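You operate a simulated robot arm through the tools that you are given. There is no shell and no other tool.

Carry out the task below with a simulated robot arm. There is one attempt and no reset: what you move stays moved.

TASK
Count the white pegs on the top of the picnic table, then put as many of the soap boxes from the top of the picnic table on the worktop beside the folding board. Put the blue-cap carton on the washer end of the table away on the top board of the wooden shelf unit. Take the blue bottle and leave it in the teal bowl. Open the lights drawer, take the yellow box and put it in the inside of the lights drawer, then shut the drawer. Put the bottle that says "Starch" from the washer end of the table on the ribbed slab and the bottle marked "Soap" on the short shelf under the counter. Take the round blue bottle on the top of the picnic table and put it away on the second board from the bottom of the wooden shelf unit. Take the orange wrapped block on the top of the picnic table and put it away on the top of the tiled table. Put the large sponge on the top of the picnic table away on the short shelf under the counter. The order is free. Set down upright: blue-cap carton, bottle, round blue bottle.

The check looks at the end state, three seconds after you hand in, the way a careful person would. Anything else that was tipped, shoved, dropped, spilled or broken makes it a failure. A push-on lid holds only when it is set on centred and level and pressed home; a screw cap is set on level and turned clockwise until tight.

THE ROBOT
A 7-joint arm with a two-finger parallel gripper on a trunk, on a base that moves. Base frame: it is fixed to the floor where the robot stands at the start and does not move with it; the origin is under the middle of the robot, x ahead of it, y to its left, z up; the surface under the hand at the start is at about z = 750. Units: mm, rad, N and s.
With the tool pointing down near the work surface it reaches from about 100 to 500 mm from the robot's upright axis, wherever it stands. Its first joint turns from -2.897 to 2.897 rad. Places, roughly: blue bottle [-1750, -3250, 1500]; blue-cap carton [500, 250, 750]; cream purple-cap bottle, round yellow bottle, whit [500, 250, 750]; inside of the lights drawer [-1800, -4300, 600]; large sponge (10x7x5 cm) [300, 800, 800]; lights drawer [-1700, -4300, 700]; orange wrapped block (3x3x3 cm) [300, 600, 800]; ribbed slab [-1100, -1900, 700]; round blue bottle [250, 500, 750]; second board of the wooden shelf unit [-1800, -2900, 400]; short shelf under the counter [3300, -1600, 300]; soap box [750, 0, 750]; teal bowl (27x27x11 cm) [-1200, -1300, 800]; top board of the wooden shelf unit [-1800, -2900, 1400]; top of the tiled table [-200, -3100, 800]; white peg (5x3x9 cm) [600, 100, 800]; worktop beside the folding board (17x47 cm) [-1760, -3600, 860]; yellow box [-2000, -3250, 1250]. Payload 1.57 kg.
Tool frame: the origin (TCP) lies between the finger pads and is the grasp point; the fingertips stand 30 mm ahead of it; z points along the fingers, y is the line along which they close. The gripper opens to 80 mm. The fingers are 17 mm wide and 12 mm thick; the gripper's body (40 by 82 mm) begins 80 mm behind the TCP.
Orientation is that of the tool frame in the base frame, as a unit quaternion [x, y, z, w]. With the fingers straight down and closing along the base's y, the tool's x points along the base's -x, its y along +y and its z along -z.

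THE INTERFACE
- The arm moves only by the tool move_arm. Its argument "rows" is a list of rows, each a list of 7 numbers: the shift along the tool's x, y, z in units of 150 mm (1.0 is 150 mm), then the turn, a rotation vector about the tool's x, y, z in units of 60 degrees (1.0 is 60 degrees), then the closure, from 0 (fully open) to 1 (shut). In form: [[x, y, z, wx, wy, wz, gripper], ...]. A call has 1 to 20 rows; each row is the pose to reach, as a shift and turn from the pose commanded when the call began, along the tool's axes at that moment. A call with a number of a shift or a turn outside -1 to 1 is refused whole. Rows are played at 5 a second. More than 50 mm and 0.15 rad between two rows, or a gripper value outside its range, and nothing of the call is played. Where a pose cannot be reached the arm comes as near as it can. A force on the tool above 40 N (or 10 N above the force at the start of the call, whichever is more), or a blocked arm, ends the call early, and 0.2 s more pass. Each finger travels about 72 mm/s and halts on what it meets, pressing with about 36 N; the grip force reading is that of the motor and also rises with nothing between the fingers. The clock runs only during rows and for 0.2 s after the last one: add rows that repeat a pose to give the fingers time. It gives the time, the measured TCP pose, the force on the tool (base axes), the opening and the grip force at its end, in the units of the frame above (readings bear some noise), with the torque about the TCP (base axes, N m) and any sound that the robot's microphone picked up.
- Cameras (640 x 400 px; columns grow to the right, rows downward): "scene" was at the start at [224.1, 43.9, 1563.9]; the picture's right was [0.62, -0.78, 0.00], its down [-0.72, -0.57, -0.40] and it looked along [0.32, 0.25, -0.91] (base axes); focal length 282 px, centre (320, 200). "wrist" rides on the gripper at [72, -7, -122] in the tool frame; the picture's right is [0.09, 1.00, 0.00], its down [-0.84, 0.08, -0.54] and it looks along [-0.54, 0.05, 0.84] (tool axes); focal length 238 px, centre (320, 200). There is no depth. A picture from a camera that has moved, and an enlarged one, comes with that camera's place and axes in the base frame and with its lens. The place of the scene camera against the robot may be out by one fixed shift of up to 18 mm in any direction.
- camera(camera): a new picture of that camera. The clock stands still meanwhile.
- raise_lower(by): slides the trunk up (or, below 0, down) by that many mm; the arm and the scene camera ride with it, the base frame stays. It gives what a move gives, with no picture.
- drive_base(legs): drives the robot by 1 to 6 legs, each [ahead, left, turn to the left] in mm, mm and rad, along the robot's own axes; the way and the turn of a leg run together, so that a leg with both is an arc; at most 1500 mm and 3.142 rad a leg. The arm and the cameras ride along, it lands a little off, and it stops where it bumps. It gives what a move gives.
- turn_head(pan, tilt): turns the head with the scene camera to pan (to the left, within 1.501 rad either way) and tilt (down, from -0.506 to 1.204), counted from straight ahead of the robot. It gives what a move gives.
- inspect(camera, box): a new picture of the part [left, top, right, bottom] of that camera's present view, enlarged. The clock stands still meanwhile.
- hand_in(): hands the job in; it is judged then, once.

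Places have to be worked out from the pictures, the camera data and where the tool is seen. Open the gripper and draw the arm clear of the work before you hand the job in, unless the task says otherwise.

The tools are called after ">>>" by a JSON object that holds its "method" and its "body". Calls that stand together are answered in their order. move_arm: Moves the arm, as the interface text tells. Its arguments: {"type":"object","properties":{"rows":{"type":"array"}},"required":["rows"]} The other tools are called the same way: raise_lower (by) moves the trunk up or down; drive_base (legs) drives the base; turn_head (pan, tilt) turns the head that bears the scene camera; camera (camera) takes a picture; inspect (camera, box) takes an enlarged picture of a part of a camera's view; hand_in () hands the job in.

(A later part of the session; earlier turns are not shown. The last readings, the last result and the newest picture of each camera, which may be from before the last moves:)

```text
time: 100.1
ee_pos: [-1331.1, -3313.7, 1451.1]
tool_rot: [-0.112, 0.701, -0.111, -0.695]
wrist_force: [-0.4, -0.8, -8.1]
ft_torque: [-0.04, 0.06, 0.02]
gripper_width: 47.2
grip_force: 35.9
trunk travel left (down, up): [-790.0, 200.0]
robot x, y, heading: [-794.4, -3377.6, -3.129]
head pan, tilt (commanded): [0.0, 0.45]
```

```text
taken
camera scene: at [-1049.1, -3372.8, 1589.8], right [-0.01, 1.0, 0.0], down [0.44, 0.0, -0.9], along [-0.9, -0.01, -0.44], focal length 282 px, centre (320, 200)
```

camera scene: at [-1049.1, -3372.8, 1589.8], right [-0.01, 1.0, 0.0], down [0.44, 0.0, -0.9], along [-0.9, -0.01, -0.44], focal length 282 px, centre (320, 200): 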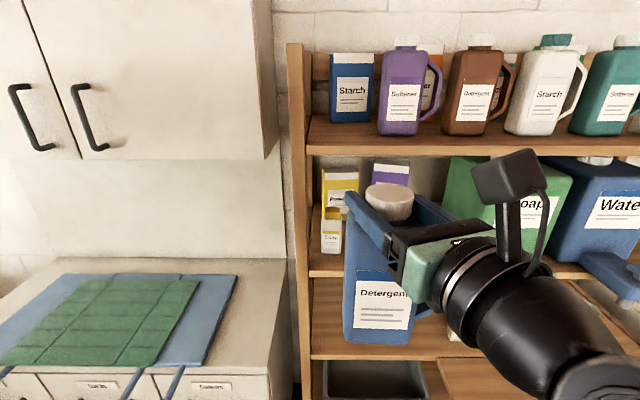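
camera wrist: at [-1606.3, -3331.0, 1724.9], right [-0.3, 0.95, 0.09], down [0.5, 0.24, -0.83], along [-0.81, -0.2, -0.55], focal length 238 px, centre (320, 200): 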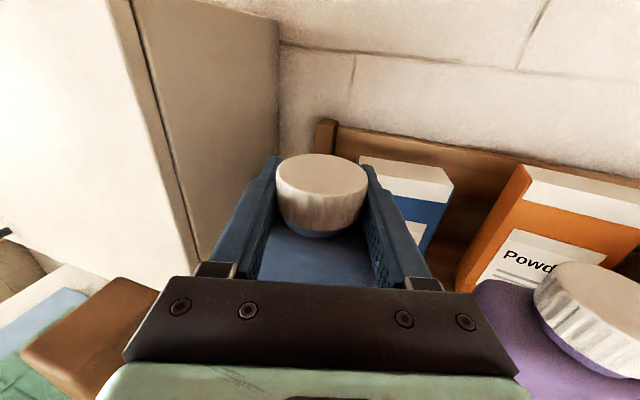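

The jug is held upright. Driving back through the gap toward the trough and bowl.

>>> {"method": "drive_base", "body": {"legs": [[0, -480, -0.012], [-140, -300, 0], [-190, -70, 0], [0, -1200, 0]]}}

>>> {"method": "turn_head", "body": {"pan": 0.0, "tilt": 0.8}}

>>> {"method": "camera", "body": {"camera": "scene"}}

```text
time: 111.8
ee_pos: [-960.7, -1226.6, 1451.9]
tool_rot: [-0.097, 0.703, -0.096, -0.698]
wrist_force: [0.7, 0.3, -8.2]
ft_torque: [-0.06, 0.03, -0.02]
gripper_width: 47.2
grip_force: 35.5
trunk travel left (down, up): [-790.0, 200.0]
robot x, y, heading: [-428.6, -1314.2, 3.108]
head pan, tilt (commanded): [0.0, 0.45]
```

```text
time: 112.6
ee_pos: [-961.1, -1228.0, 1451.6]
tool_rot: [-0.097, 0.703, -0.096, -0.698]
wrist_force: [-0.1, -0.3, -7.2]
ft_torque: [-0.01, 0.05, 0.03]
gripper_width: 47.5
grip_force: 36.2
trunk travel left (down, up): [-790.0, 200.0]
robot x, y, heading: [-428.6, -1314.2, 3.112]
head pan, tilt (commanded): [0.0, 0.799]
```

```text
taken
camera scene: at [-671.0, -1298.9, 1559.4], right [0.03, 1.0, 0.0], down [0.72, -0.02, -0.7], along [-0.7, 0.02, -0.72], focal length 282 px, centre (320, 200)
```

scene: 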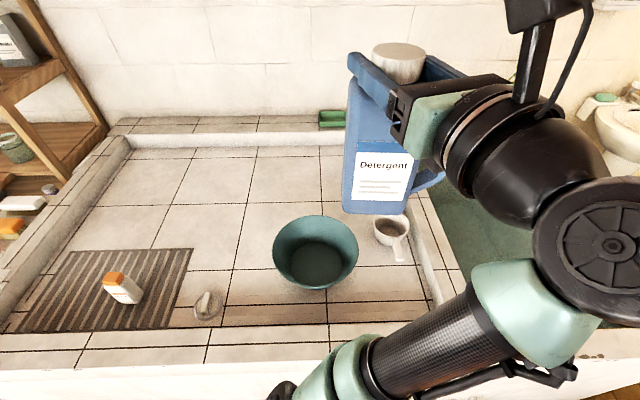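

I need a precise bowl location; zooming on it.

>>> {"method": "inspect", "body": {"camera": "scene", "box": [240, 190, 440, 315]}}

>>> {"method": "camera", "body": {"camera": "wrist"}}

```text
3.20 times, centred on (340, 252) of scene
camera zoom: at [-671.0, -1298.9, 1559.4], right [0.03, 1.0, 0.0], down [0.72, -0.02, -0.7], along [-0.7, 0.02, -0.72], focal length 904 px, centre (256, 32)
```

zoom: 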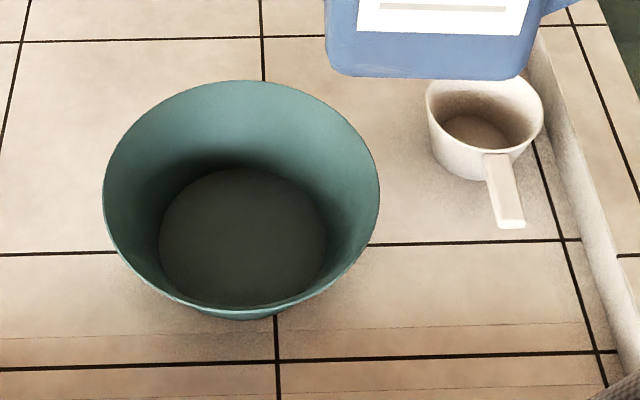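

```text
taken
camera wrist: at [-842.3, -1200.6, 1523.1], right [-0.27, 0.96, 0.09], down [0.51, 0.22, -0.83], along [-0.82, -0.18, -0.55], focal length 238 px, centre (320, 200)
```

wrist: 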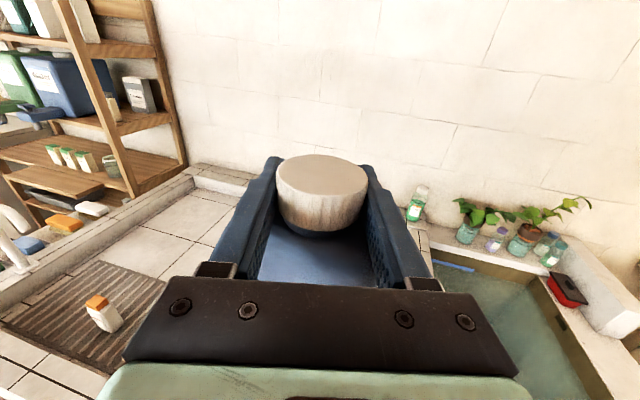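

Bowl centre ≈(-1172,-1299), rim z≈830, flat inside ≈175 mm. I'll lower the jug with the arm (keeping the trunk up so the elbow stays above the trough).

>>> {"method": "move_arm", "body": {"rows": [[-0.2, 0, 0, 0, 0, 0, 1], [-0.4, 0, 0, 0, 0, 0, 1], [-0.6, 0, 0, 0, 0, 0, 1], [-0.8, 0, 0, 0, 0, 0, 1], [-1, 0, 0, 0, 0, 0, 1]]}}

>>> {"method": "move_arm", "body": {"rows": [[-0.2, 0, 0, 0, 0, 0, 1], [-0.4, 0, 0, 0, 0, 0, 1], [-0.6, 0, 0, 0, 0, 0, 1], [-0.8, 0, 0, 0, 0, 0, 1], [-1, 0, 0, 0, 0, 0, 1]]}}

>>> {"method": "drive_base", "body": {"legs": [[95, 50, 0.03]]}}

>>> {"method": "camera", "body": {"camera": "scene"}}

>>> {"method": "camera", "body": {"camera": "wrist"}}

```text
time: 113.8
ee_pos: [-961.1, -1227.0, 1301.5]
tool_rot: [-0.097, 0.703, -0.096, -0.698]
wrist_force: [0.9, -0.7, -7.5]
ft_torque: [0.0, 0.05, 0.04]
gripper_width: 47.4
grip_force: 36.0
trunk travel left (down, up): [-790.0, 200.0]
robot x, y, heading: [-425.8, -1314.2, 3.105]
head pan, tilt (commanded): [0.0, 0.799]
```

```text
time: 115.0
ee_pos: [-957.0, -1228.5, 1150.5]
tool_rot: [-0.097, 0.703, -0.096, -0.698]
wrist_force: [-0.1, 0.2, -9.1]
ft_torque: [-0.04, 0.07, 0.02]
gripper_width: 47.3
grip_force: 35.4
trunk travel left (down, up): [-790.0, 200.0]
robot x, y, heading: [-428.1, -1313.8, 3.111]
head pan, tilt (commanded): [0.0, 0.799]
```

```text
time: 116.2
ee_pos: [-1054.0, -1290.2, 1150.0]
tool_rot: [-0.107, 0.701, -0.105, -0.697]
wrist_force: [-0.1, -0.6, -7.7]
ft_torque: [-0.08, 0.05, 0.0]
gripper_width: 47.2
grip_force: 35.3
trunk travel left (down, up): [-790.0, 200.0]
robot x, y, heading: [-524.6, -1360.2, 3.14]
head pan, tilt (commanded): [0.0, 0.799]
```

```text
taken
camera scene: at [-766.2, -1353.4, 1559.4], right [0.0, 1.0, 0.0], down [0.72, 0.0, -0.7], along [-0.7, 0.0, -0.72], focal length 282 px, centre (320, 200)
```

scene: 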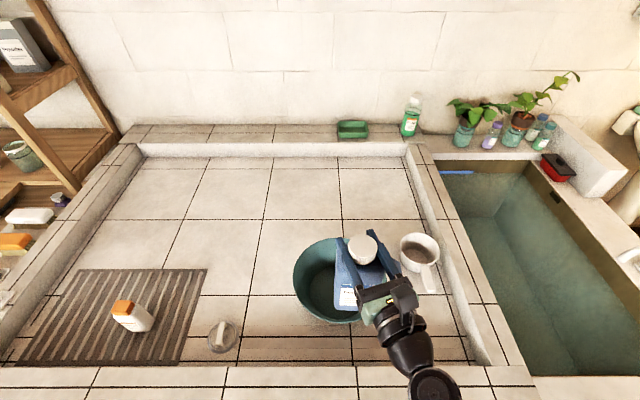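

```text
taken
camera wrist: at [-936.6, -1260.1, 1221.9], right [-0.3, 0.95, 0.09], down [0.5, 0.24, -0.83], along [-0.81, -0.2, -0.55], focal length 238 px, centre (320, 200)
```

wrist: 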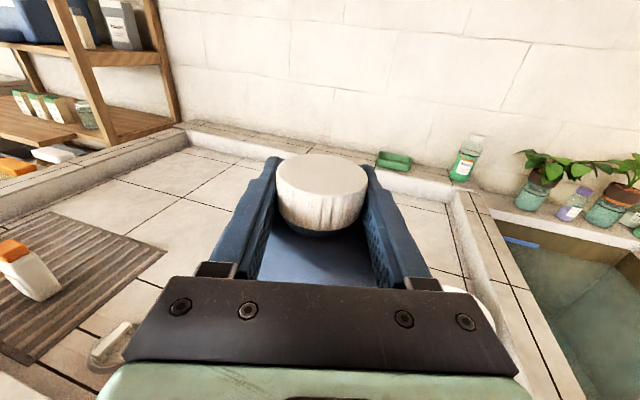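

I'll zoom the scene view to check jug vs bowl alignment and to calibrate the scene camera against the known TCP.

>>> {"method": "inspect", "body": {"camera": "scene", "box": [270, 210, 470, 335]}}

```text
3.20 times, centred on (370, 272) of scene
camera zoom: at [-766.2, -1353.4, 1559.4], right [0.0, 1.0, 0.0], down [0.72, 0.0, -0.7], along [-0.7, 0.0, -0.72], focal length 904 px, centre (160, -32)
```

zoom: 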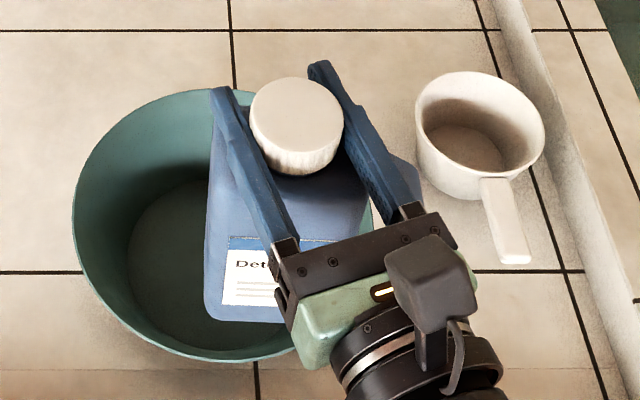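

Scene camera offset is about 10 mm left/10 mm up; corrected bowl centre ≈(-1184,-1310). I'll move the jug over the bowl at current height.

>>> {"method": "move_arm", "body": {"rows": [[0, 0.02, 0.2, 0, 0, 0, 1], [0, 0.04, 0.4, 0, 0, 0, 1], [0, 0.06, 0.6, 0, 0, 0, 1], [0, 0.08, 0.8, 0, 0, 0, 1], [0, 0.08, 0.883, 0, 0, 0, 1], [0, 0.08, 0.883, 0, 0, 0, 1]]}}

>>> {"method": "inspect", "body": {"camera": "scene", "box": [270, 190, 470, 315]}}

>>> {"method": "camera", "body": {"camera": "wrist"}}

```text
time: 117.6
ee_pos: [-1187.4, -1317.7, 1148.3]
tool_rot: [-0.107, 0.701, -0.106, -0.697]
wrist_force: [0.0, 0.4, -7.6]
ft_torque: [-0.06, 0.04, 0.07]
gripper_width: 47.1
grip_force: 36.2
trunk travel left (down, up): [-790.0, 200.0]
robot x, y, heading: [-525.8, -1362.0, 3.141]
head pan, tilt (commanded): [0.0, 0.799]
```

```text
3.20 times, centred on (370, 252) of scene
camera zoom: at [-766.5, -1353.4, 1559.3], right [0.0, 1.0, 0.0], down [0.72, 0.0, -0.7], along [-0.7, 0.0, -0.72], focal length 904 px, centre (160, 32)
```

zoom: 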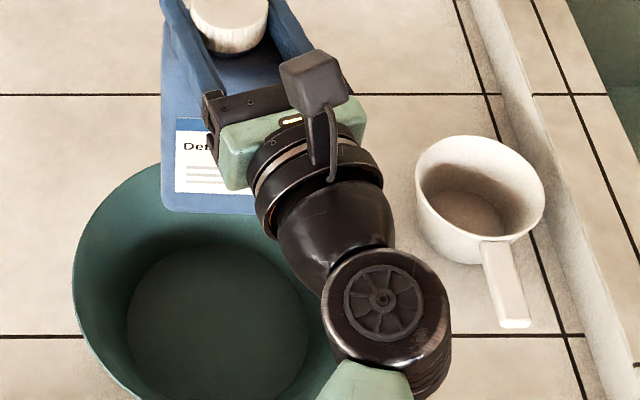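

```text
taken
camera wrist: at [-1070.0, -1288.0, 1220.3], right [-0.3, 0.95, 0.09], down [0.5, 0.24, -0.83], along [-0.81, -0.2, -0.55], focal length 238 px, centre (320, 200)
```

wrist: 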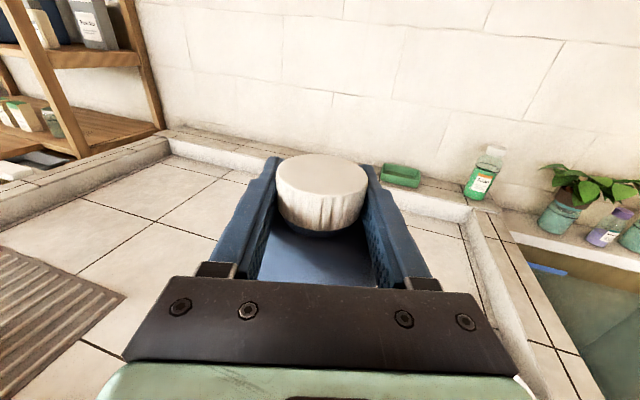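

Lowering 110 mm so the jug's base is just above the rim, then checking the alignment.

>>> {"method": "move_arm", "body": {"rows": [[-0.2, 0, 0, 0, 0, 0, 1], [-0.4, 0, 0, 0, 0, 0, 1], [-0.6, 0, 0, 0, 0, 0, 1], [-0.75, 0, 0, 0, 0, 0, 1], [-0.75, 0, 0, 0, 0, 0, 1]]}}

>>> {"method": "turn_head", "body": {"pan": 0.0, "tilt": 0.9}}

>>> {"method": "camera", "body": {"camera": "scene"}}

>>> {"method": "inspect", "body": {"camera": "scene", "box": [270, 160, 470, 285]}}

```text
time: 118.8
ee_pos: [-1186.8, -1321.7, 1038.2]
tool_rot: [-0.107, 0.701, -0.106, -0.697]
wrist_force: [-0.3, -0.1, -7.8]
ft_torque: [-0.04, 0.03, -0.01]
gripper_width: 47.3
grip_force: 36.0
trunk travel left (down, up): [-790.0, 200.0]
robot x, y, heading: [-523.0, -1360.2, 3.138]
head pan, tilt (commanded): [0.0, 0.799]
```

```text
time: 119.5
ee_pos: [-1186.8, -1320.1, 1037.6]
tool_rot: [-0.107, 0.702, -0.105, -0.696]
wrist_force: [0.0, -0.1, -8.2]
ft_torque: [-0.05, 0.05, 0.05]
gripper_width: 47.3
grip_force: 36.0
trunk travel left (down, up): [-790.0, 200.0]
robot x, y, heading: [-522.7, -1361.3, 3.142]
head pan, tilt (commanded): [0.0, 0.901]
```

```text
taken
camera scene: at [-761.5, -1353.5, 1551.4], right [0.0, 1.0, 0.0], down [0.78, 0.0, -0.62], along [-0.62, 0.0, -0.78], focal length 282 px, centre (320, 200)
```

scene: 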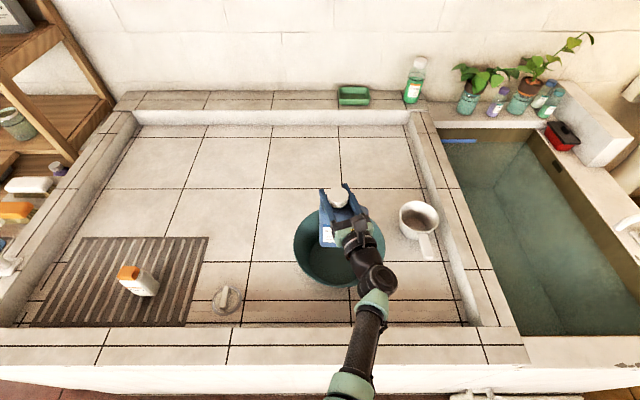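

```text
3.20 times, centred on (370, 222) of scene
camera zoom: at [-761.5, -1353.5, 1551.4], right [0.0, 1.0, 0.0], down [0.78, 0.0, -0.62], along [-0.62, 0.0, -0.78], focal length 904 px, centre (160, 128)
```

zoom: 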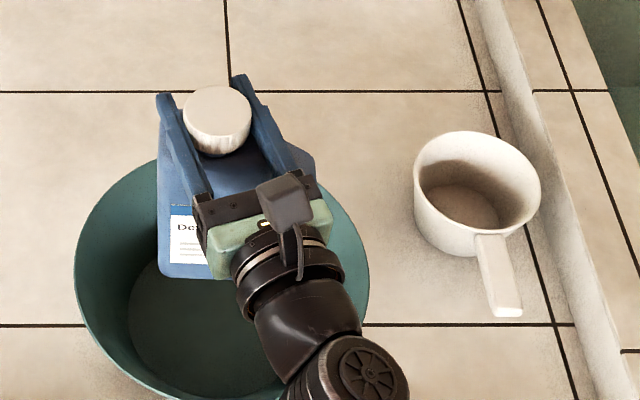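

Jug outline falls inside the bowl's flat bottom. Lowering 80 mm, then in small steps.

>>> {"method": "move_arm", "body": {"rows": [[-0.13, 0, 0, 0, 0, 0, 1], [-0.27, 0, 0, 0, 0, 0, 1], [-0.4, 0, 0, 0, 0, 0, 1], [-0.53, 0, 0, 0, 0, 0, 1], [-0.53, 0, 0, 0, 0, 0, 1]]}}

>>> {"method": "inspect", "body": {"camera": "scene", "box": [270, 170, 470, 295]}}

```text
time: 120.7
ee_pos: [-1182.4, -1318.6, 965.9]
tool_rot: [-0.107, 0.701, -0.105, -0.697]
wrist_force: [0.5, 0.2, -8.0]
ft_torque: [-0.06, 0.05, 0.03]
gripper_width: 47.4
grip_force: 35.7
out of reach, approached as far as the arm can: row 4, 5
trunk travel left (down, up): [-790.0, 200.0]
robot x, y, heading: [-522.4, -1362.1, 3.146]
head pan, tilt (commanded): [0.0, 0.901]
```

```text
3.20 times, centred on (370, 232) of scene
camera zoom: at [-761.2, -1353.7, 1551.4], right [0.0, 1.0, 0.0], down [0.78, 0.0, -0.62], along [-0.62, 0.0, -0.78], focal length 904 px, centre (160, 96)
```

zoom: 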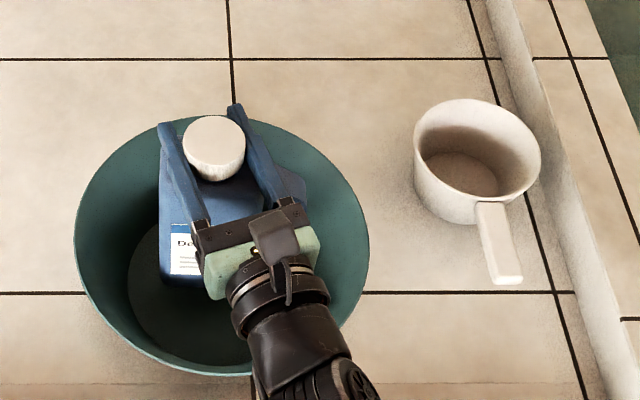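

The arm reached its limit near z=966, so I'll lower the last part with the trunk in small steps.

>>> {"method": "raise_lower", "body": {"by": -20}}

>>> {"method": "raise_lower", "body": {"by": -6}}

```text
time: 121.3
ee_pos: [-1182.5, -1320.8, 943.5]
tool_rot: [-0.106, 0.702, -0.105, -0.696]
wrist_force: [-0.7, -0.5, -8.0]
ft_torque: [-0.06, 0.06, 0.03]
gripper_width: 47.1
grip_force: 35.7
trunk travel left (down, up): [-770.0, 220.0]
robot x, y, heading: [-521.6, -1360.4, 3.141]
head pan, tilt (commanded): [0.0, 0.901]
```

```text
time: 121.9
ee_pos: [-1181.6, -1319.6, 938.8]
tool_rot: [-0.108, 0.702, -0.106, -0.696]
wrist_force: [-0.1, 0.8, -7.8]
ft_torque: [-0.02, 0.05, 0.01]
gripper_width: 47.1
grip_force: 35.8
trunk travel left (down, up): [-764.0, 226.0]
robot x, y, heading: [-521.7, -1360.7, 3.134]
head pan, tilt (commanded): [0.0, 0.901]
```

>>> {"method": "raise_lower", "body": {"by": -5}}

>>> {"method": "raise_lower", "body": {"by": -5}}

```text
time: 122.4
ee_pos: [-1182.2, -1318.4, 934.0]
tool_rot: [-0.108, 0.702, -0.106, -0.696]
wrist_force: [-0.3, -0.4, -7.3]
ft_torque: [-0.07, 0.04, -0.01]
gripper_width: 47.2
grip_force: 36.2
trunk travel left (down, up): [-759.0, 231.0]
robot x, y, heading: [-523.4, -1360.9, 3.135]
head pan, tilt (commanded): [0.0, 0.901]
```

```text
time: 123.0
ee_pos: [-1182.7, -1320.2, 929.0]
tool_rot: [-0.107, 0.701, -0.105, -0.697]
wrist_force: [0.5, -0.7, -3.8]
ft_torque: [-0.26, 0.04, 0.01]
gripper_width: 47.5
grip_force: 36.1
trunk travel left (down, up): [-754.0, 236.0]
robot x, y, heading: [-521.6, -1358.7, 3.137]
head pan, tilt (commanded): [0.0, 0.901]
```

Contact begins (load down to 3.8 N). One or two more millimetres.

>>> {"method": "raise_lower", "body": {"by": -2}}

>>> {"method": "inspect", "body": {"camera": "scene", "box": [270, 170, 470, 295]}}

```text
time: 123.5
ee_pos: [-1181.7, -1319.5, 929.0]
tool_rot: [-0.107, 0.7, -0.105, -0.698]
wrist_force: [3.2, -1.1, 5.9]
ft_torque: [-0.18, -0.88, -0.01]
gripper_width: 47.4
grip_force: 36.6
trunk travel left (down, up): [-752.0, 238.0]
robot x, y, heading: [-524.5, -1363.9, 3.14]
head pan, tilt (commanded): [0.0, 0.901]
```

```text
3.20 times, centred on (370, 232) of scene
camera zoom: at [-759.4, -1353.6, 1513.9], right [0.0, 1.0, 0.0], down [0.78, 0.0, -0.62], along [-0.62, 0.0, -0.78], focal length 904 px, centre (160, 96)
```

zoom: 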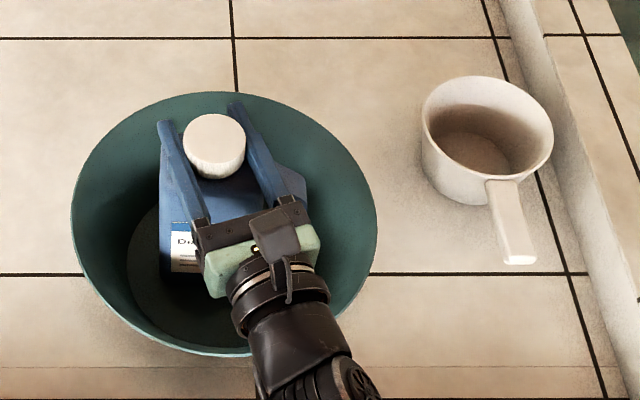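

The jug rests on the bowl's bottom. Opening the gripper.

>>> {"method": "move_arm", "body": {"rows": [[0, 0, 0, 0, 0, 0, 0.35], [0, 0, 0, 0, 0, 0, 0.25], [0, 0, 0, 0, 0, 0, 0.1], [0, 0, 0, 0, 0, 0, 0], [0, 0, 0, 0, 0, 0, 0]]}}

>>> {"method": "camera", "body": {"camera": "wrist"}}

>>> {"method": "inspect", "body": {"camera": "scene", "box": [270, 170, 470, 295]}}

```text
time: 124.7
ee_pos: [-1182.4, -1320.6, 927.6]
tool_rot: [-0.108, 0.701, -0.106, -0.697]
wrist_force: [-0.4, -0.8, 1.2]
ft_torque: [-0.01, -0.01, -0.01]
gripper_width: 79.9
grip_force: 0.0
trunk travel left (down, up): [-752.0, 238.0]
robot x, y, heading: [-520.5, -1363.8, 3.138]
head pan, tilt (commanded): [0.0, 0.901]
```

```text
taken
camera wrist: at [-1063.9, -1289.4, 999.0], right [-0.3, 0.95, 0.09], down [0.5, 0.24, -0.83], along [-0.81, -0.2, -0.55], focal length 238 px, centre (320, 200)
```

wrist: 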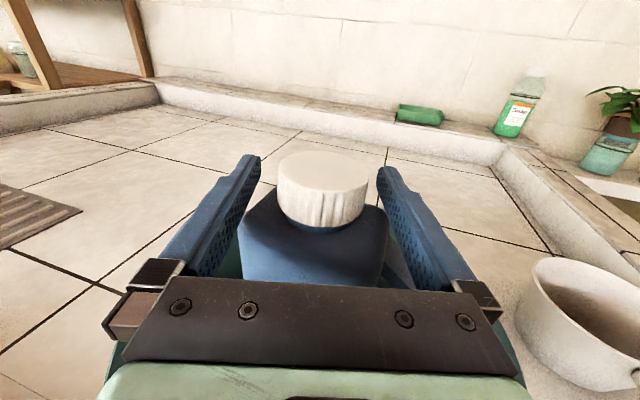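

```text
3.20 times, centred on (370, 232) of scene
camera zoom: at [-760.3, -1353.5, 1513.6], right [0.0, 1.0, 0.0], down [0.78, 0.0, -0.62], along [-0.62, 0.0, -0.78], focal length 904 px, centre (160, 96)
```

zoom: 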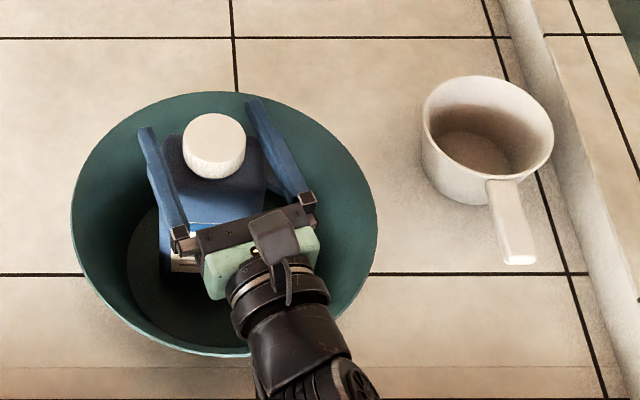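

The jug stands upright in the bowl. I'll retract the gripper along its axis and raise it.

>>> {"method": "move_arm", "body": {"rows": [[0, 0, -0.15, 0, 0, 0, 0], [0, 0, -0.35, 0, 0, 0, 0], [0, 0, -0.6, 0, 0, 0, 0], [0, 0, -0.85, 0, 0, 0, 0], [0.2, 0, -0.95, 0, 0, 0, 0], [0.5, 0, -0.95, 0, 0, 0, 0], [0.8, 0, -0.95, 0, 0, 0, 0]]}}

>>> {"method": "camera", "body": {"camera": "wrist"}}

>>> {"method": "camera", "body": {"camera": "scene"}}

```text
time: 126.3
ee_pos: [-1046.0, -1278.5, 1049.9]
tool_rot: [-0.106, 0.701, -0.105, -0.697]
wrist_force: [-0.3, -0.6, 0.5]
ft_torque: [0.02, 0.01, -0.01]
gripper_width: 80.1
grip_force: 0.1
trunk travel left (down, up): [-752.0, 238.0]
robot x, y, heading: [-521.4, -1357.3, 3.137]
head pan, tilt (commanded): [0.0, 0.901]
```

```text
taken
camera wrist: at [-928.3, -1248.1, 1121.3], right [-0.3, 0.95, 0.09], down [0.5, 0.24, -0.83], along [-0.81, -0.2, -0.55], focal length 238 px, centre (320, 200)
```

wrist: 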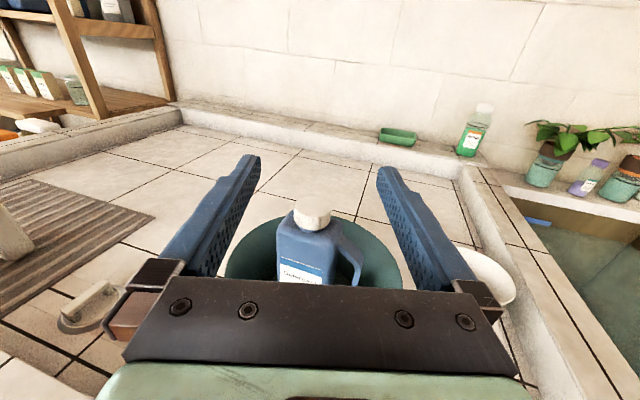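

```text
taken
camera scene: at [-760.0, -1353.6, 1513.6], right [0.0, 1.0, 0.0], down [0.78, 0.0, -0.62], along [-0.62, 0.0, -0.78], focal length 282 px, centre (320, 200)
```

scene: 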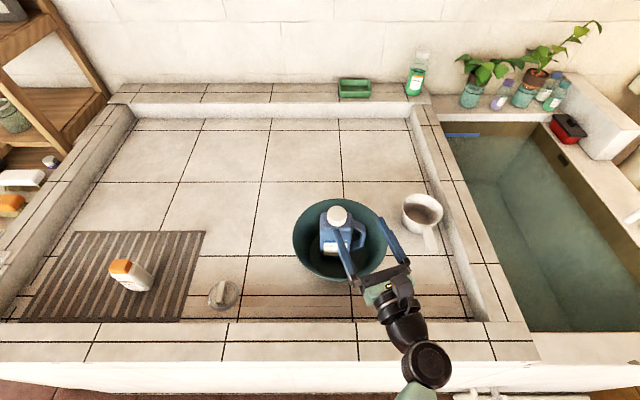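

Blue bottle is in the bowl. Next I'll fetch the blue-cap carton: back away, turn around, and drive to the picnic table.

>>> {"method": "drive_base", "body": {"legs": [[-370, 0, 0], [0, 0, 3.14], [0, 1450, 0], [0, 240, 0]]}}

>>> {"method": "turn_head", "body": {"pan": 0.2, "tilt": 0.9}}

>>> {"method": "camera", "body": {"camera": "scene"}}

>>> {"method": "camera", "body": {"camera": "wrist"}}

```text
time: 144.1
ee_pos: [294.7, 261.3, 1049.9]
tool_rot: [0.698, 0.129, 0.693, -0.127]
wrist_force: [-0.3, -0.2, 0.9]
ft_torque: [-0.01, 0.0, -0.04]
gripper_width: 80.2
grip_force: 0.1
trunk travel left (down, up): [-752.0, 238.0]
robot x, y, heading: [-232.2, 308.1, 0.064]
head pan, tilt (commanded): [0.0, 0.901]
```

```text
time: 144.9
ee_pos: [294.2, 259.4, 1049.3]
tool_rot: [0.698, 0.128, 0.693, -0.127]
wrist_force: [0.2, -1.1, -0.1]
ft_torque: [-0.01, 0.0, 0.02]
gripper_width: 79.8
grip_force: 0.1
trunk travel left (down, up): [-752.0, 238.0]
robot x, y, heading: [-234.2, 310.1, 0.061]
head pan, tilt (commanded): [0.201, 0.901]
```

```text
taken
camera scene: at [17.0, 346.6, 1513.6], right [0.26, -0.97, 0.0], down [-0.76, -0.2, -0.62], along [0.6, 0.16, -0.78], focal length 282 px, centre (320, 200)
```

scene: 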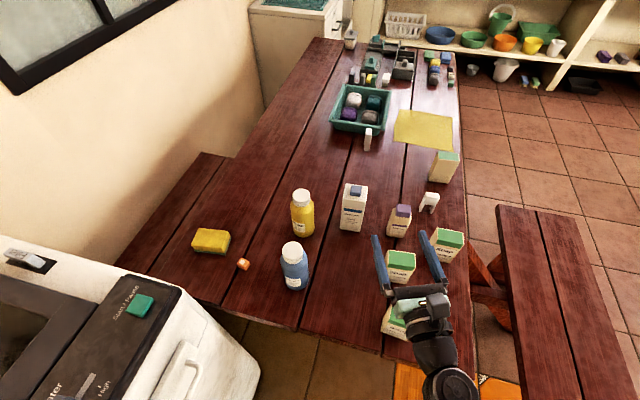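

```text
taken
camera wrist: at [179.1, 223.7, 1120.9], right [0.36, -0.93, 0.09], down [-0.48, -0.27, -0.83], along [0.8, 0.25, -0.55], focal length 238 px, centre (320, 200)
```

wrist: 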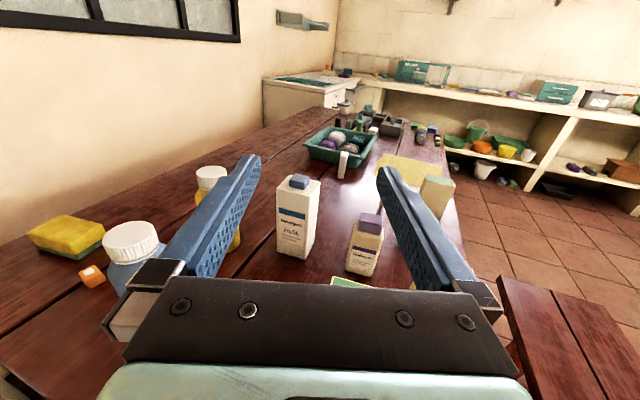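

The carton's front face is at x≈497, y 342–403 (≈61 mm wide, ≈52 mm deep), top ≈z 905, cap to ≈921. I'll drive 150 mm forward, straighten the heading, then square the tool up and re-look.

>>> {"method": "drive_base", "body": {"legs": [[150, 0, -0.062]]}}

>>> {"method": "move_arm", "body": {"rows": [[0, -0.15, -0.15, -0.1, 0, 0, 0], [0, -0.35, -0.3, -0.2, 0, 0, 0], [0, -0.55, -0.4, -0.3, 0, 0, 0], [0, -0.75, -0.5, -0.347, 0, 0, 0], [0, -0.75, -0.5, -0.347, 0, 0, 0]]}}

>>> {"method": "camera", "body": {"camera": "wrist"}}

>>> {"method": "camera", "body": {"camera": "scene"}}

```text
time: 146.2
ee_pos: [434.6, 229.4, 1048.6]
tool_rot: [0.702, 0.104, 0.698, -0.103]
wrist_force: [-0.3, -0.4, -0.2]
ft_torque: [0.01, -0.03, 0.01]
gripper_width: 79.9
grip_force: 0.1
trunk travel left (down, up): [-752.0, 238.0]
robot x, y, heading: [-88.4, 312.5, -0.002]
head pan, tilt (commanded): [0.201, 0.901]
```

```text
time: 147.4
ee_pos: [331.4, 316.1, 1051.6]
tool_rot: [0.709, -0.023, 0.705, 0.024]
wrist_force: [-1.0, -0.1, 0.1]
ft_torque: [-0.02, 0.03, -0.02]
gripper_width: 79.8
grip_force: 0.1
trunk travel left (down, up): [-752.0, 238.0]
robot x, y, heading: [-89.2, 312.4, -0.007]
head pan, tilt (commanded): [0.201, 0.901]
```

```text
taken
camera wrist: at [210.4, 331.3, 1123.2], right [-0.07, -0.99, 0.09], down [-0.55, -0.04, -0.83], along [0.83, -0.11, -0.54], focal length 238 px, centre (320, 200)
```

wrist: 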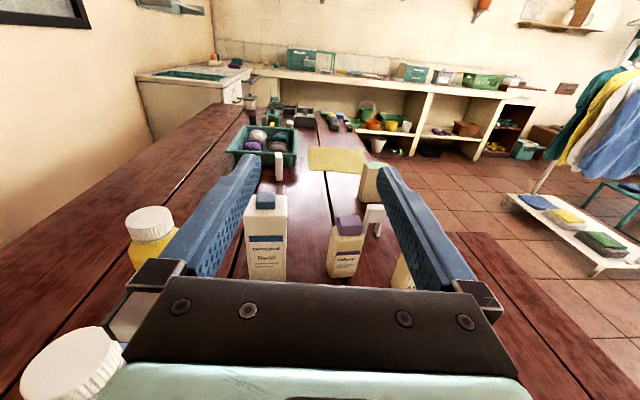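

```text
taken
camera scene: at [162.4, 333.8, 1513.6], right [0.19, -0.98, 0.0], down [-0.77, -0.15, -0.62], along [0.61, 0.12, -0.78], focal length 282 px, centre (320, 200)
```

scene: 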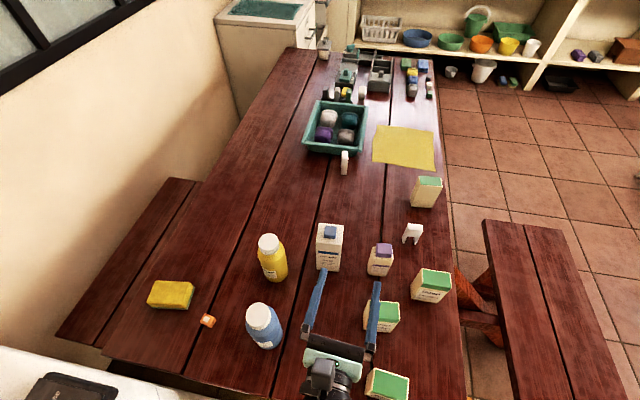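

I'll zoom the wrist view to measure the carton's orientation and size.

>>> {"method": "inspect", "body": {"camera": "wrist", "box": [200, 170, 380, 290]}}

>>> {"method": "inspect", "body": {"camera": "scene", "box": [240, 210, 440, 335]}}

```text
3.33 times, centred on (290, 230) of wrist
camera zoom: at [210.4, 331.3, 1123.2], right [-0.07, -0.99, 0.09], down [-0.55, -0.04, -0.83], along [0.83, -0.11, -0.54], focal length 794 px, centre (420, 100)
```

zoom: 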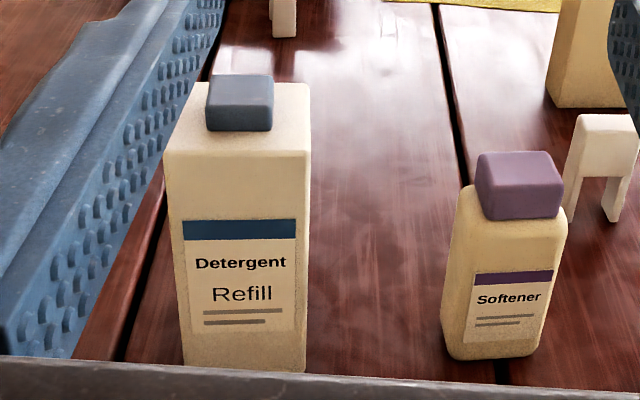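

```text
3.20 times, centred on (340, 272) of scene
camera zoom: at [162.4, 333.8, 1513.6], right [0.19, -0.98, 0.0], down [-0.77, -0.15, -0.62], along [0.61, 0.12, -0.78], focal length 904 px, centre (256, -32)
```

zoom: 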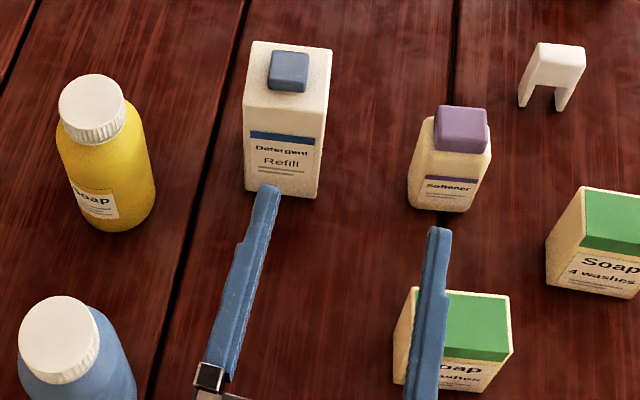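

Carton: ~64 mm wide, ~60 mm deep, centre ≈(534,373). Before lowering, I'll look down at the arm's posture to make sure the elbow clears the table edge.

>>> {"method": "turn_head", "body": {"pan": 0.0, "tilt": 1.2}}

>>> {"method": "camera", "body": {"camera": "scene"}}

```text
time: 148.2
ee_pos: [331.1, 315.4, 1051.9]
tool_rot: [0.709, -0.021, 0.705, 0.023]
wrist_force: [-1.7, -0.3, -1.1]
ft_torque: [-0.02, -0.02, -0.01]
gripper_width: 80.1
grip_force: 0.1
trunk travel left (down, up): [-752.0, 238.0]
robot x, y, heading: [-89.6, 317.0, -0.006]
head pan, tilt (commanded): [0.0, 1.201]
```

```text
taken
camera scene: at [144.1, 319.6, 1493.8], right [-0.01, -1.0, 0.0], down [-0.93, 0.0, -0.36], along [0.36, 0.0, -0.93], focal length 282 px, centre (320, 200)
```

scene: 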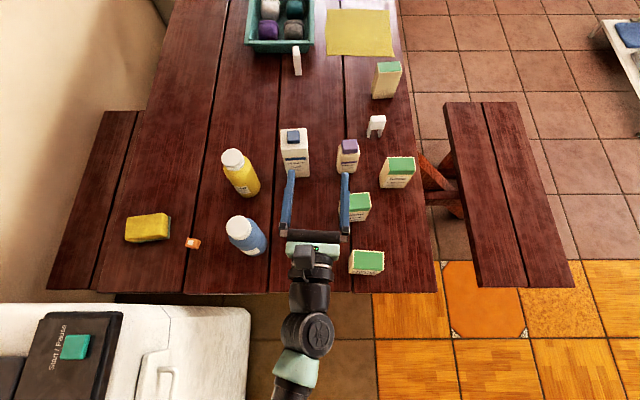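

The wrist is well behind the table edge and the arm posture is elbow-up, so lowering the trunk is safe. I'll align y/yaw with the carton, then lower the trunk 205 mm.

>>> {"method": "move_arm", "body": {"rows": [[0, -0.15, -0.01, 0.03, 0, 0, 0], [0, -0.3, -0.02, 0.063, 0, 0, 0], [0, -0.379, -0.025, 0.063, 0, 0, 0], [0, -0.379, -0.025, 0.063, 0, 0, 0]]}}

>>> {"method": "raise_lower", "body": {"by": -205}}

>>> {"method": "camera", "body": {"camera": "wrist"}}

>>> {"method": "camera", "body": {"camera": "scene"}}

```text
time: 149.2
ee_pos: [330.5, 370.9, 1048.7]
tool_rot: [0.709, 0.001, 0.705, 0.001]
wrist_force: [-0.5, -0.2, 0.8]
ft_torque: [0.0, 0.0, 0.01]
gripper_width: 79.9
grip_force: 0.0
trunk travel left (down, up): [-752.0, 238.0]
robot x, y, heading: [-88.0, 314.1, -0.008]
head pan, tilt (commanded): [0.0, 1.201]
```

```text
time: 151.4
ee_pos: [330.5, 370.9, 844.0]
tool_rot: [0.709, 0.001, 0.705, 0.001]
wrist_force: [0.1, 0.4, -0.2]
ft_torque: [-0.07, 0.02, 0.0]
gripper_width: 80.0
grip_force: 0.1
trunk travel left (down, up): [-547.0, 443.0]
robot x, y, heading: [-93.1, 311.0, -0.007]
head pan, tilt (commanded): [0.0, 1.201]
```

```text
taken
camera wrist: at [208.2, 379.2, 916.6], right [0.0, -1.0, 0.1], down [-0.55, -0.08, -0.83], along [0.84, -0.05, -0.54], focal length 238 px, centre (320, 200)
```

wrist: 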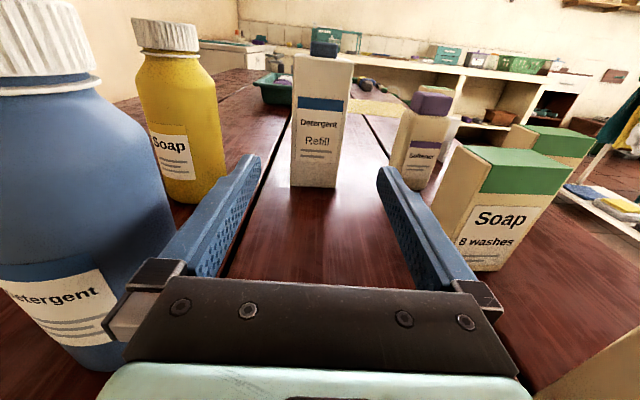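

```text
taken
camera scene: at [144.0, 319.6, 1288.8], right [-0.01, -1.0, 0.0], down [-0.93, 0.01, -0.36], along [0.36, 0.0, -0.93], focal length 282 px, centre (320, 200)
```

scene: 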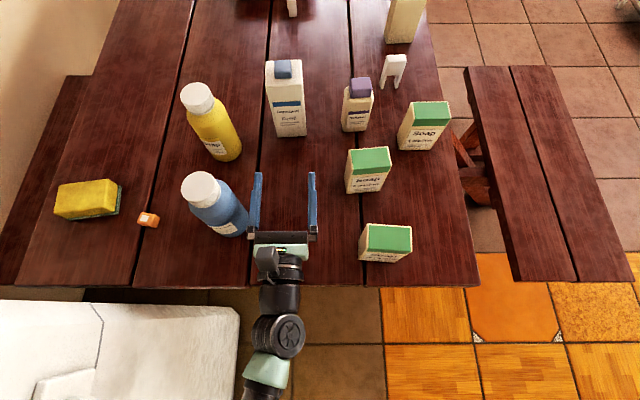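

I see some of the carton's right side, so it may be rotated a bit. Zooming to check.

>>> {"method": "inspect", "body": {"camera": "wrist", "box": [250, 20, 410, 220]}}

>>> {"method": "inspect", "body": {"camera": "scene", "box": [230, 40, 400, 146]}}

```text
2.00 times, centred on (330, 120) of wrist
camera zoom: at [208.2, 379.2, 916.6], right [0.0, -1.0, 0.1], down [-0.55, -0.08, -0.83], along [0.84, -0.05, -0.54], focal length 477 px, centre (300, 360)
```

zoom: 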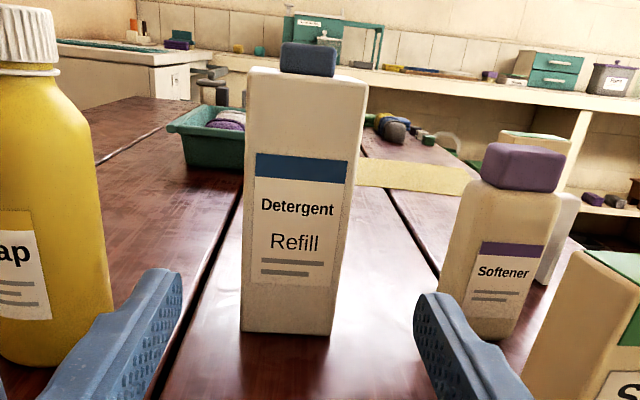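

```text
3.76 times, centred on (315, 93) of scene
camera zoom: at [144.0, 319.6, 1288.8], right [-0.01, -1.0, 0.0], down [-0.93, 0.01, -0.36], along [0.36, 0.0, -0.93], focal length 1063 px, centre (339, 603)
```

zoom: 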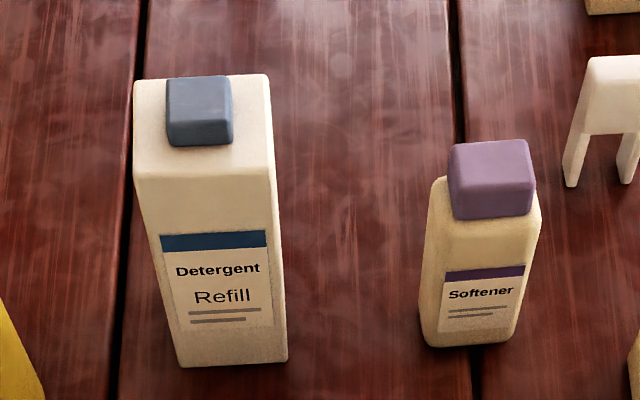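

The carton is essentially square to us, centred at y≈373. Advancing 130 mm first.

>>> {"method": "move_arm", "body": {"rows": [[0, -0.013, 0.2, 0, 0, 0, 0], [0, -0.013, 0.4, 0, 0, 0, 0], [0, -0.013, 0.6, 0, 0, 0, 0], [0, -0.013, 0.8, 0, 0, 0, 0], [0, -0.013, 0.87, 0, 0, 0, 0], [0, -0.013, 0.87, 0, 0, 0, 0]]}}

>>> {"method": "camera", "body": {"camera": "wrist"}}

```text
time: 152.8
ee_pos: [458.9, 375.6, 845.5]
tool_rot: [0.71, 0.001, 0.705, 0.001]
wrist_force: [-0.4, -0.7, 0.9]
ft_torque: [0.0, 0.03, 0.0]
gripper_width: 79.8
grip_force: 0.0
trunk travel left (down, up): [-547.0, 443.0]
robot x, y, heading: [-94.0, 313.9, -0.003]
head pan, tilt (commanded): [0.0, 1.201]
```

```text
taken
camera wrist: at [337.1, 382.2, 917.3], right [0.0, -1.0, 0.1], down [-0.55, -0.08, -0.83], along [0.84, -0.05, -0.54], focal length 238 px, centre (320, 200)
```

wrist: 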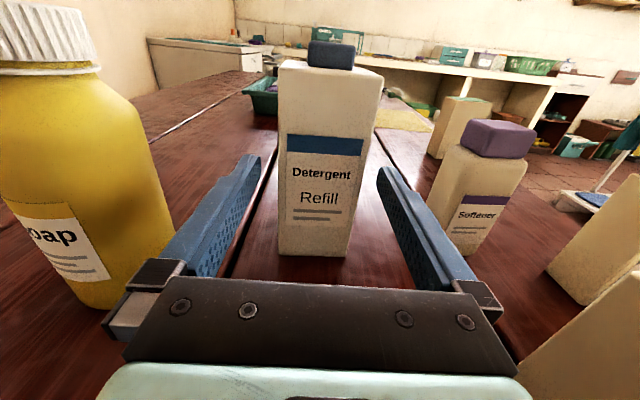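

The carton is centred between the fingers with clearance on both sides. Advancing 68 mm more and closing.

>>> {"method": "move_arm", "body": {"rows": [[0, 0, 0.12, 0, 0, 0, 0], [0, 0, 0.24, 0, 0, 0, 0], [0, 0, 0.36, 0, 0, 0, 0], [0, 0, 0.45, 0, 0, 0, 0], [0, 0, 0.45, 0, 0, 0, 0]]}}

>>> {"method": "camera", "body": {"camera": "wrist"}}

```text
time: 154.0
ee_pos: [527.1, 374.5, 842.7]
tool_rot: [0.709, 0.001, 0.705, 0.001]
wrist_force: [-0.3, -0.5, 0.1]
ft_torque: [-0.02, -0.02, 0.02]
gripper_width: 80.0
grip_force: 0.0
trunk travel left (down, up): [-547.0, 443.0]
robot x, y, heading: [-90.4, 313.7, -0.009]
head pan, tilt (commanded): [0.0, 1.201]
```

```text
taken
camera wrist: at [405.2, 381.5, 914.2], right [0.0, -1.0, 0.09], down [-0.55, -0.08, -0.83], along [0.84, -0.05, -0.54], focal length 238 px, centre (320, 200)
```

wrist: 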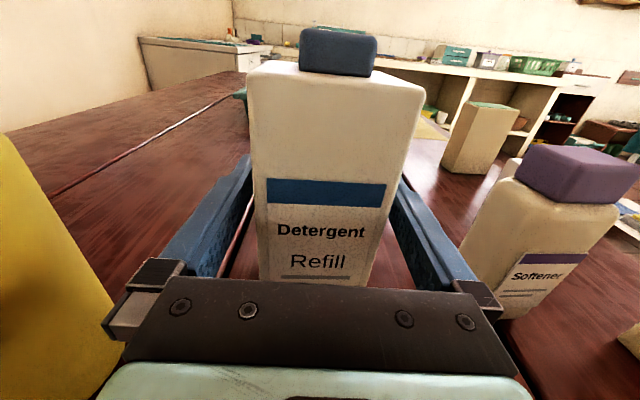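

Carton is between the fingers; closing.

>>> {"method": "move_arm", "body": {"rows": [[0, 0, 0, 0, 0, 0, 0.15], [0, 0, 0, 0, 0, 0, 1], [0, 0, 0, 0, 0, 0, 1], [0, 0, 0, 0, 0, 0, 1], [0, 0, 0, 0, 0, 0, 1]]}}

>>> {"method": "move_arm", "body": {"rows": [[0.1, 0, 0, 0, 0, 0, 1], [0.2, 0, 0, 0, 0, 0, 1], [0.3, 0, 0, 0, 0, 0, 1], [0.3, 0, 0, 0, 0, 0, 1]]}}

>>> {"method": "camera", "body": {"camera": "wrist"}}

```text
time: 155.2
ee_pos: [527.1, 374.9, 842.6]
tool_rot: [0.709, 0.001, 0.705, 0.001]
wrist_force: [1.6, 1.3, 2.5]
ft_torque: [0.45, 0.08, -0.07]
gripper_width: 65.1
grip_force: 36.2
trunk travel left (down, up): [-547.0, 443.0]
robot x, y, heading: [-88.3, 315.1, -0.005]
head pan, tilt (commanded): [0.0, 1.201]
```

```text
time: 156.2
ee_pos: [527.1, 373.6, 886.7]
tool_rot: [0.71, 0.002, 0.704, 0.001]
wrist_force: [-0.4, -0.4, -6.1]
ft_torque: [-0.01, 0.0, -0.01]
gripper_width: 64.9
grip_force: 35.9
trunk travel left (down, up): [-547.0, 443.0]
robot x, y, heading: [-90.2, 313.4, -0.004]
head pan, tilt (commanded): [0.0, 1.201]
```

```text
taken
camera wrist: at [405.8, 381.5, 957.6], right [0.0, -1.0, 0.1], down [-0.55, -0.08, -0.83], along [0.84, -0.05, -0.55], focal length 238 px, centre (320, 200)
```

wrist: 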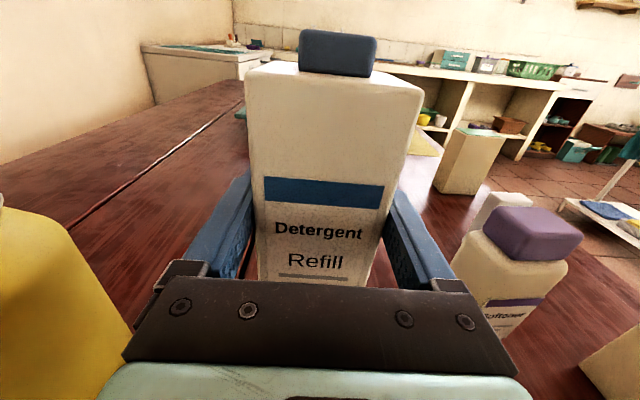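

Carton lifted (~6 N). I'll raise the trunk fully, then lift the arm further and retract a little for travel.

>>> {"method": "raise_lower", "body": {"by": 443}}

>>> {"method": "move_arm", "body": {"rows": [[0.2, 0, -0.1, 0, 0, 0, 1], [0.4, 0, -0.2, 0, 0, 0, 1], [0.6, 0, -0.3, 0, 0, 0, 1], [0.8, 0, -0.4, 0, 0, 0, 1], [1, 0, -0.5, 0, 0, 0, 1]]}}

>>> {"method": "drive_base", "body": {"legs": [[-130, 0, 0], [0, -1450, 0], [0, 0, 3.14]]}}

```text
refused: 443 is not a number from -400 to 400
```

```text
time: 157.4
ee_pos: [454.3, 374.7, 1038.4]
tool_rot: [0.71, 0.001, 0.704, 0.001]
wrist_force: [-1.0, -0.1, -5.4]
ft_torque: [0.01, 0.02, -0.02]
gripper_width: 65.1
grip_force: 36.3
trunk travel left (down, up): [-547.0, 443.0]
robot x, y, heading: [-87.0, 313.1, -0.006]
head pan, tilt (commanded): [0.0, 1.201]
```

```text
time: 172.8
ee_pos: [-776.4, -1179.0, 1037.9]
tool_rot: [0.02, 0.709, 0.022, -0.704]
wrist_force: [-1.0, 0.4, -6.7]
ft_torque: [0.0, -0.02, 0.0]
gripper_width: 64.7
grip_force: 36.0
trunk travel left (down, up): [-547.0, 443.0]
robot x, y, heading: [-229.9, -1154.1, 3.075]
head pan, tilt (commanded): [0.0, 1.201]
```

The lift command was over the limit, but the drive went fine. I'll raise the trunk now in two parts, before passing the trough and faucet.

>>> {"method": "raise_lower", "body": {"by": 400}}

>>> {"method": "raise_lower", "body": {"by": 43}}

>>> {"method": "drive_base", "body": {"legs": [[200, 0, 0.066], [0, 1380, 0], [194, 70, 0], [160, 280, 0], [0, 480, 0]]}}

>>> {"method": "turn_head", "body": {"pan": 0.0, "tilt": 0.35}}

>>> {"method": "camera", "body": {"camera": "scene"}}

>>> {"method": "camera", "body": {"camera": "wrist"}}

```text
time: 176.6
ee_pos: [-776.5, -1179.1, 1438.7]
tool_rot: [0.018, 0.71, 0.021, -0.704]
wrist_force: [0.0, 0.4, -6.3]
ft_torque: [-0.01, 0.02, 0.03]
gripper_width: 64.5
grip_force: 36.5
trunk travel left (down, up): [-947.0, 43.0]
robot x, y, heading: [-228.8, -1151.0, 3.077]
head pan, tilt (commanded): [0.0, 1.201]
```

```text
time: 177.5
ee_pos: [-776.4, -1178.8, 1480.8]
tool_rot: [0.02, 0.709, 0.022, -0.704]
wrist_force: [0.4, -0.8, -5.4]
ft_torque: [0.01, -0.02, -0.02]
gripper_width: 64.8
grip_force: 36.7
trunk travel left (down, up): [-990.0, 0.0]
robot x, y, heading: [-231.4, -1148.3, 3.08]
head pan, tilt (commanded): [0.0, 1.201]
```

```text
time: 191.2
ee_pos: [-1333.0, -3443.6, 1480.8]
tool_rot: [-0.002, 0.71, -0.001, -0.705]
wrist_force: [0.1, -0.5, -6.9]
ft_torque: [0.01, 0.0, 0.03]
gripper_width: 65.0
grip_force: 36.0
trunk travel left (down, up): [-990.0, 0.0]
robot x, y, heading: [-790.5, -3376.5, 3.141]
head pan, tilt (commanded): [0.0, 1.201]
```

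```text
time: 192.3
ee_pos: [-1334.6, -3444.2, 1481.1]
tool_rot: [-0.002, 0.71, 0.0, -0.704]
wrist_force: [-0.8, 1.3, -5.8]
ft_torque: [0.0, -0.01, 0.02]
gripper_width: 64.9
grip_force: 36.0
trunk travel left (down, up): [-990.0, 0.0]
robot x, y, heading: [-791.6, -3379.8, 3.14]
head pan, tilt (commanded): [0.0, 0.351]
```

```text
taken
camera scene: at [-1046.8, -3373.4, 1798.9], right [0.0, 1.0, 0.0], down [0.34, 0.0, -0.94], along [-0.94, 0.0, -0.34], focal length 282 px, centre (320, 200)
```

scene: 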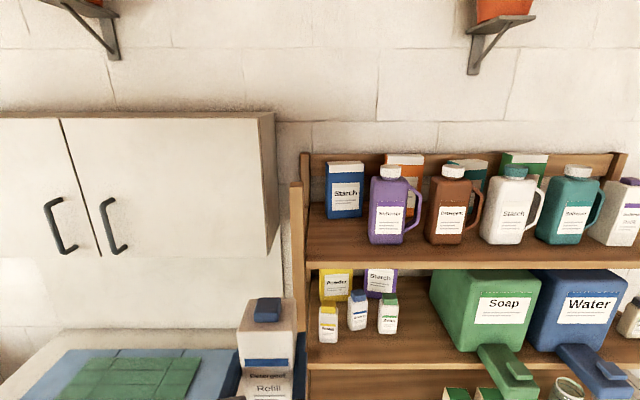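

```text
taken
camera wrist: at [-1212.8, -3449.7, 1552.6], right [-0.01, 1.0, 0.1], down [0.55, 0.08, -0.83], along [-0.84, 0.05, -0.55], focal length 238 px, centre (320, 200)
```

wrist: 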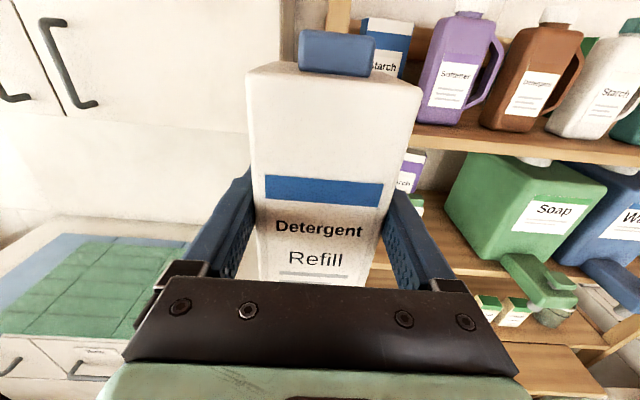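

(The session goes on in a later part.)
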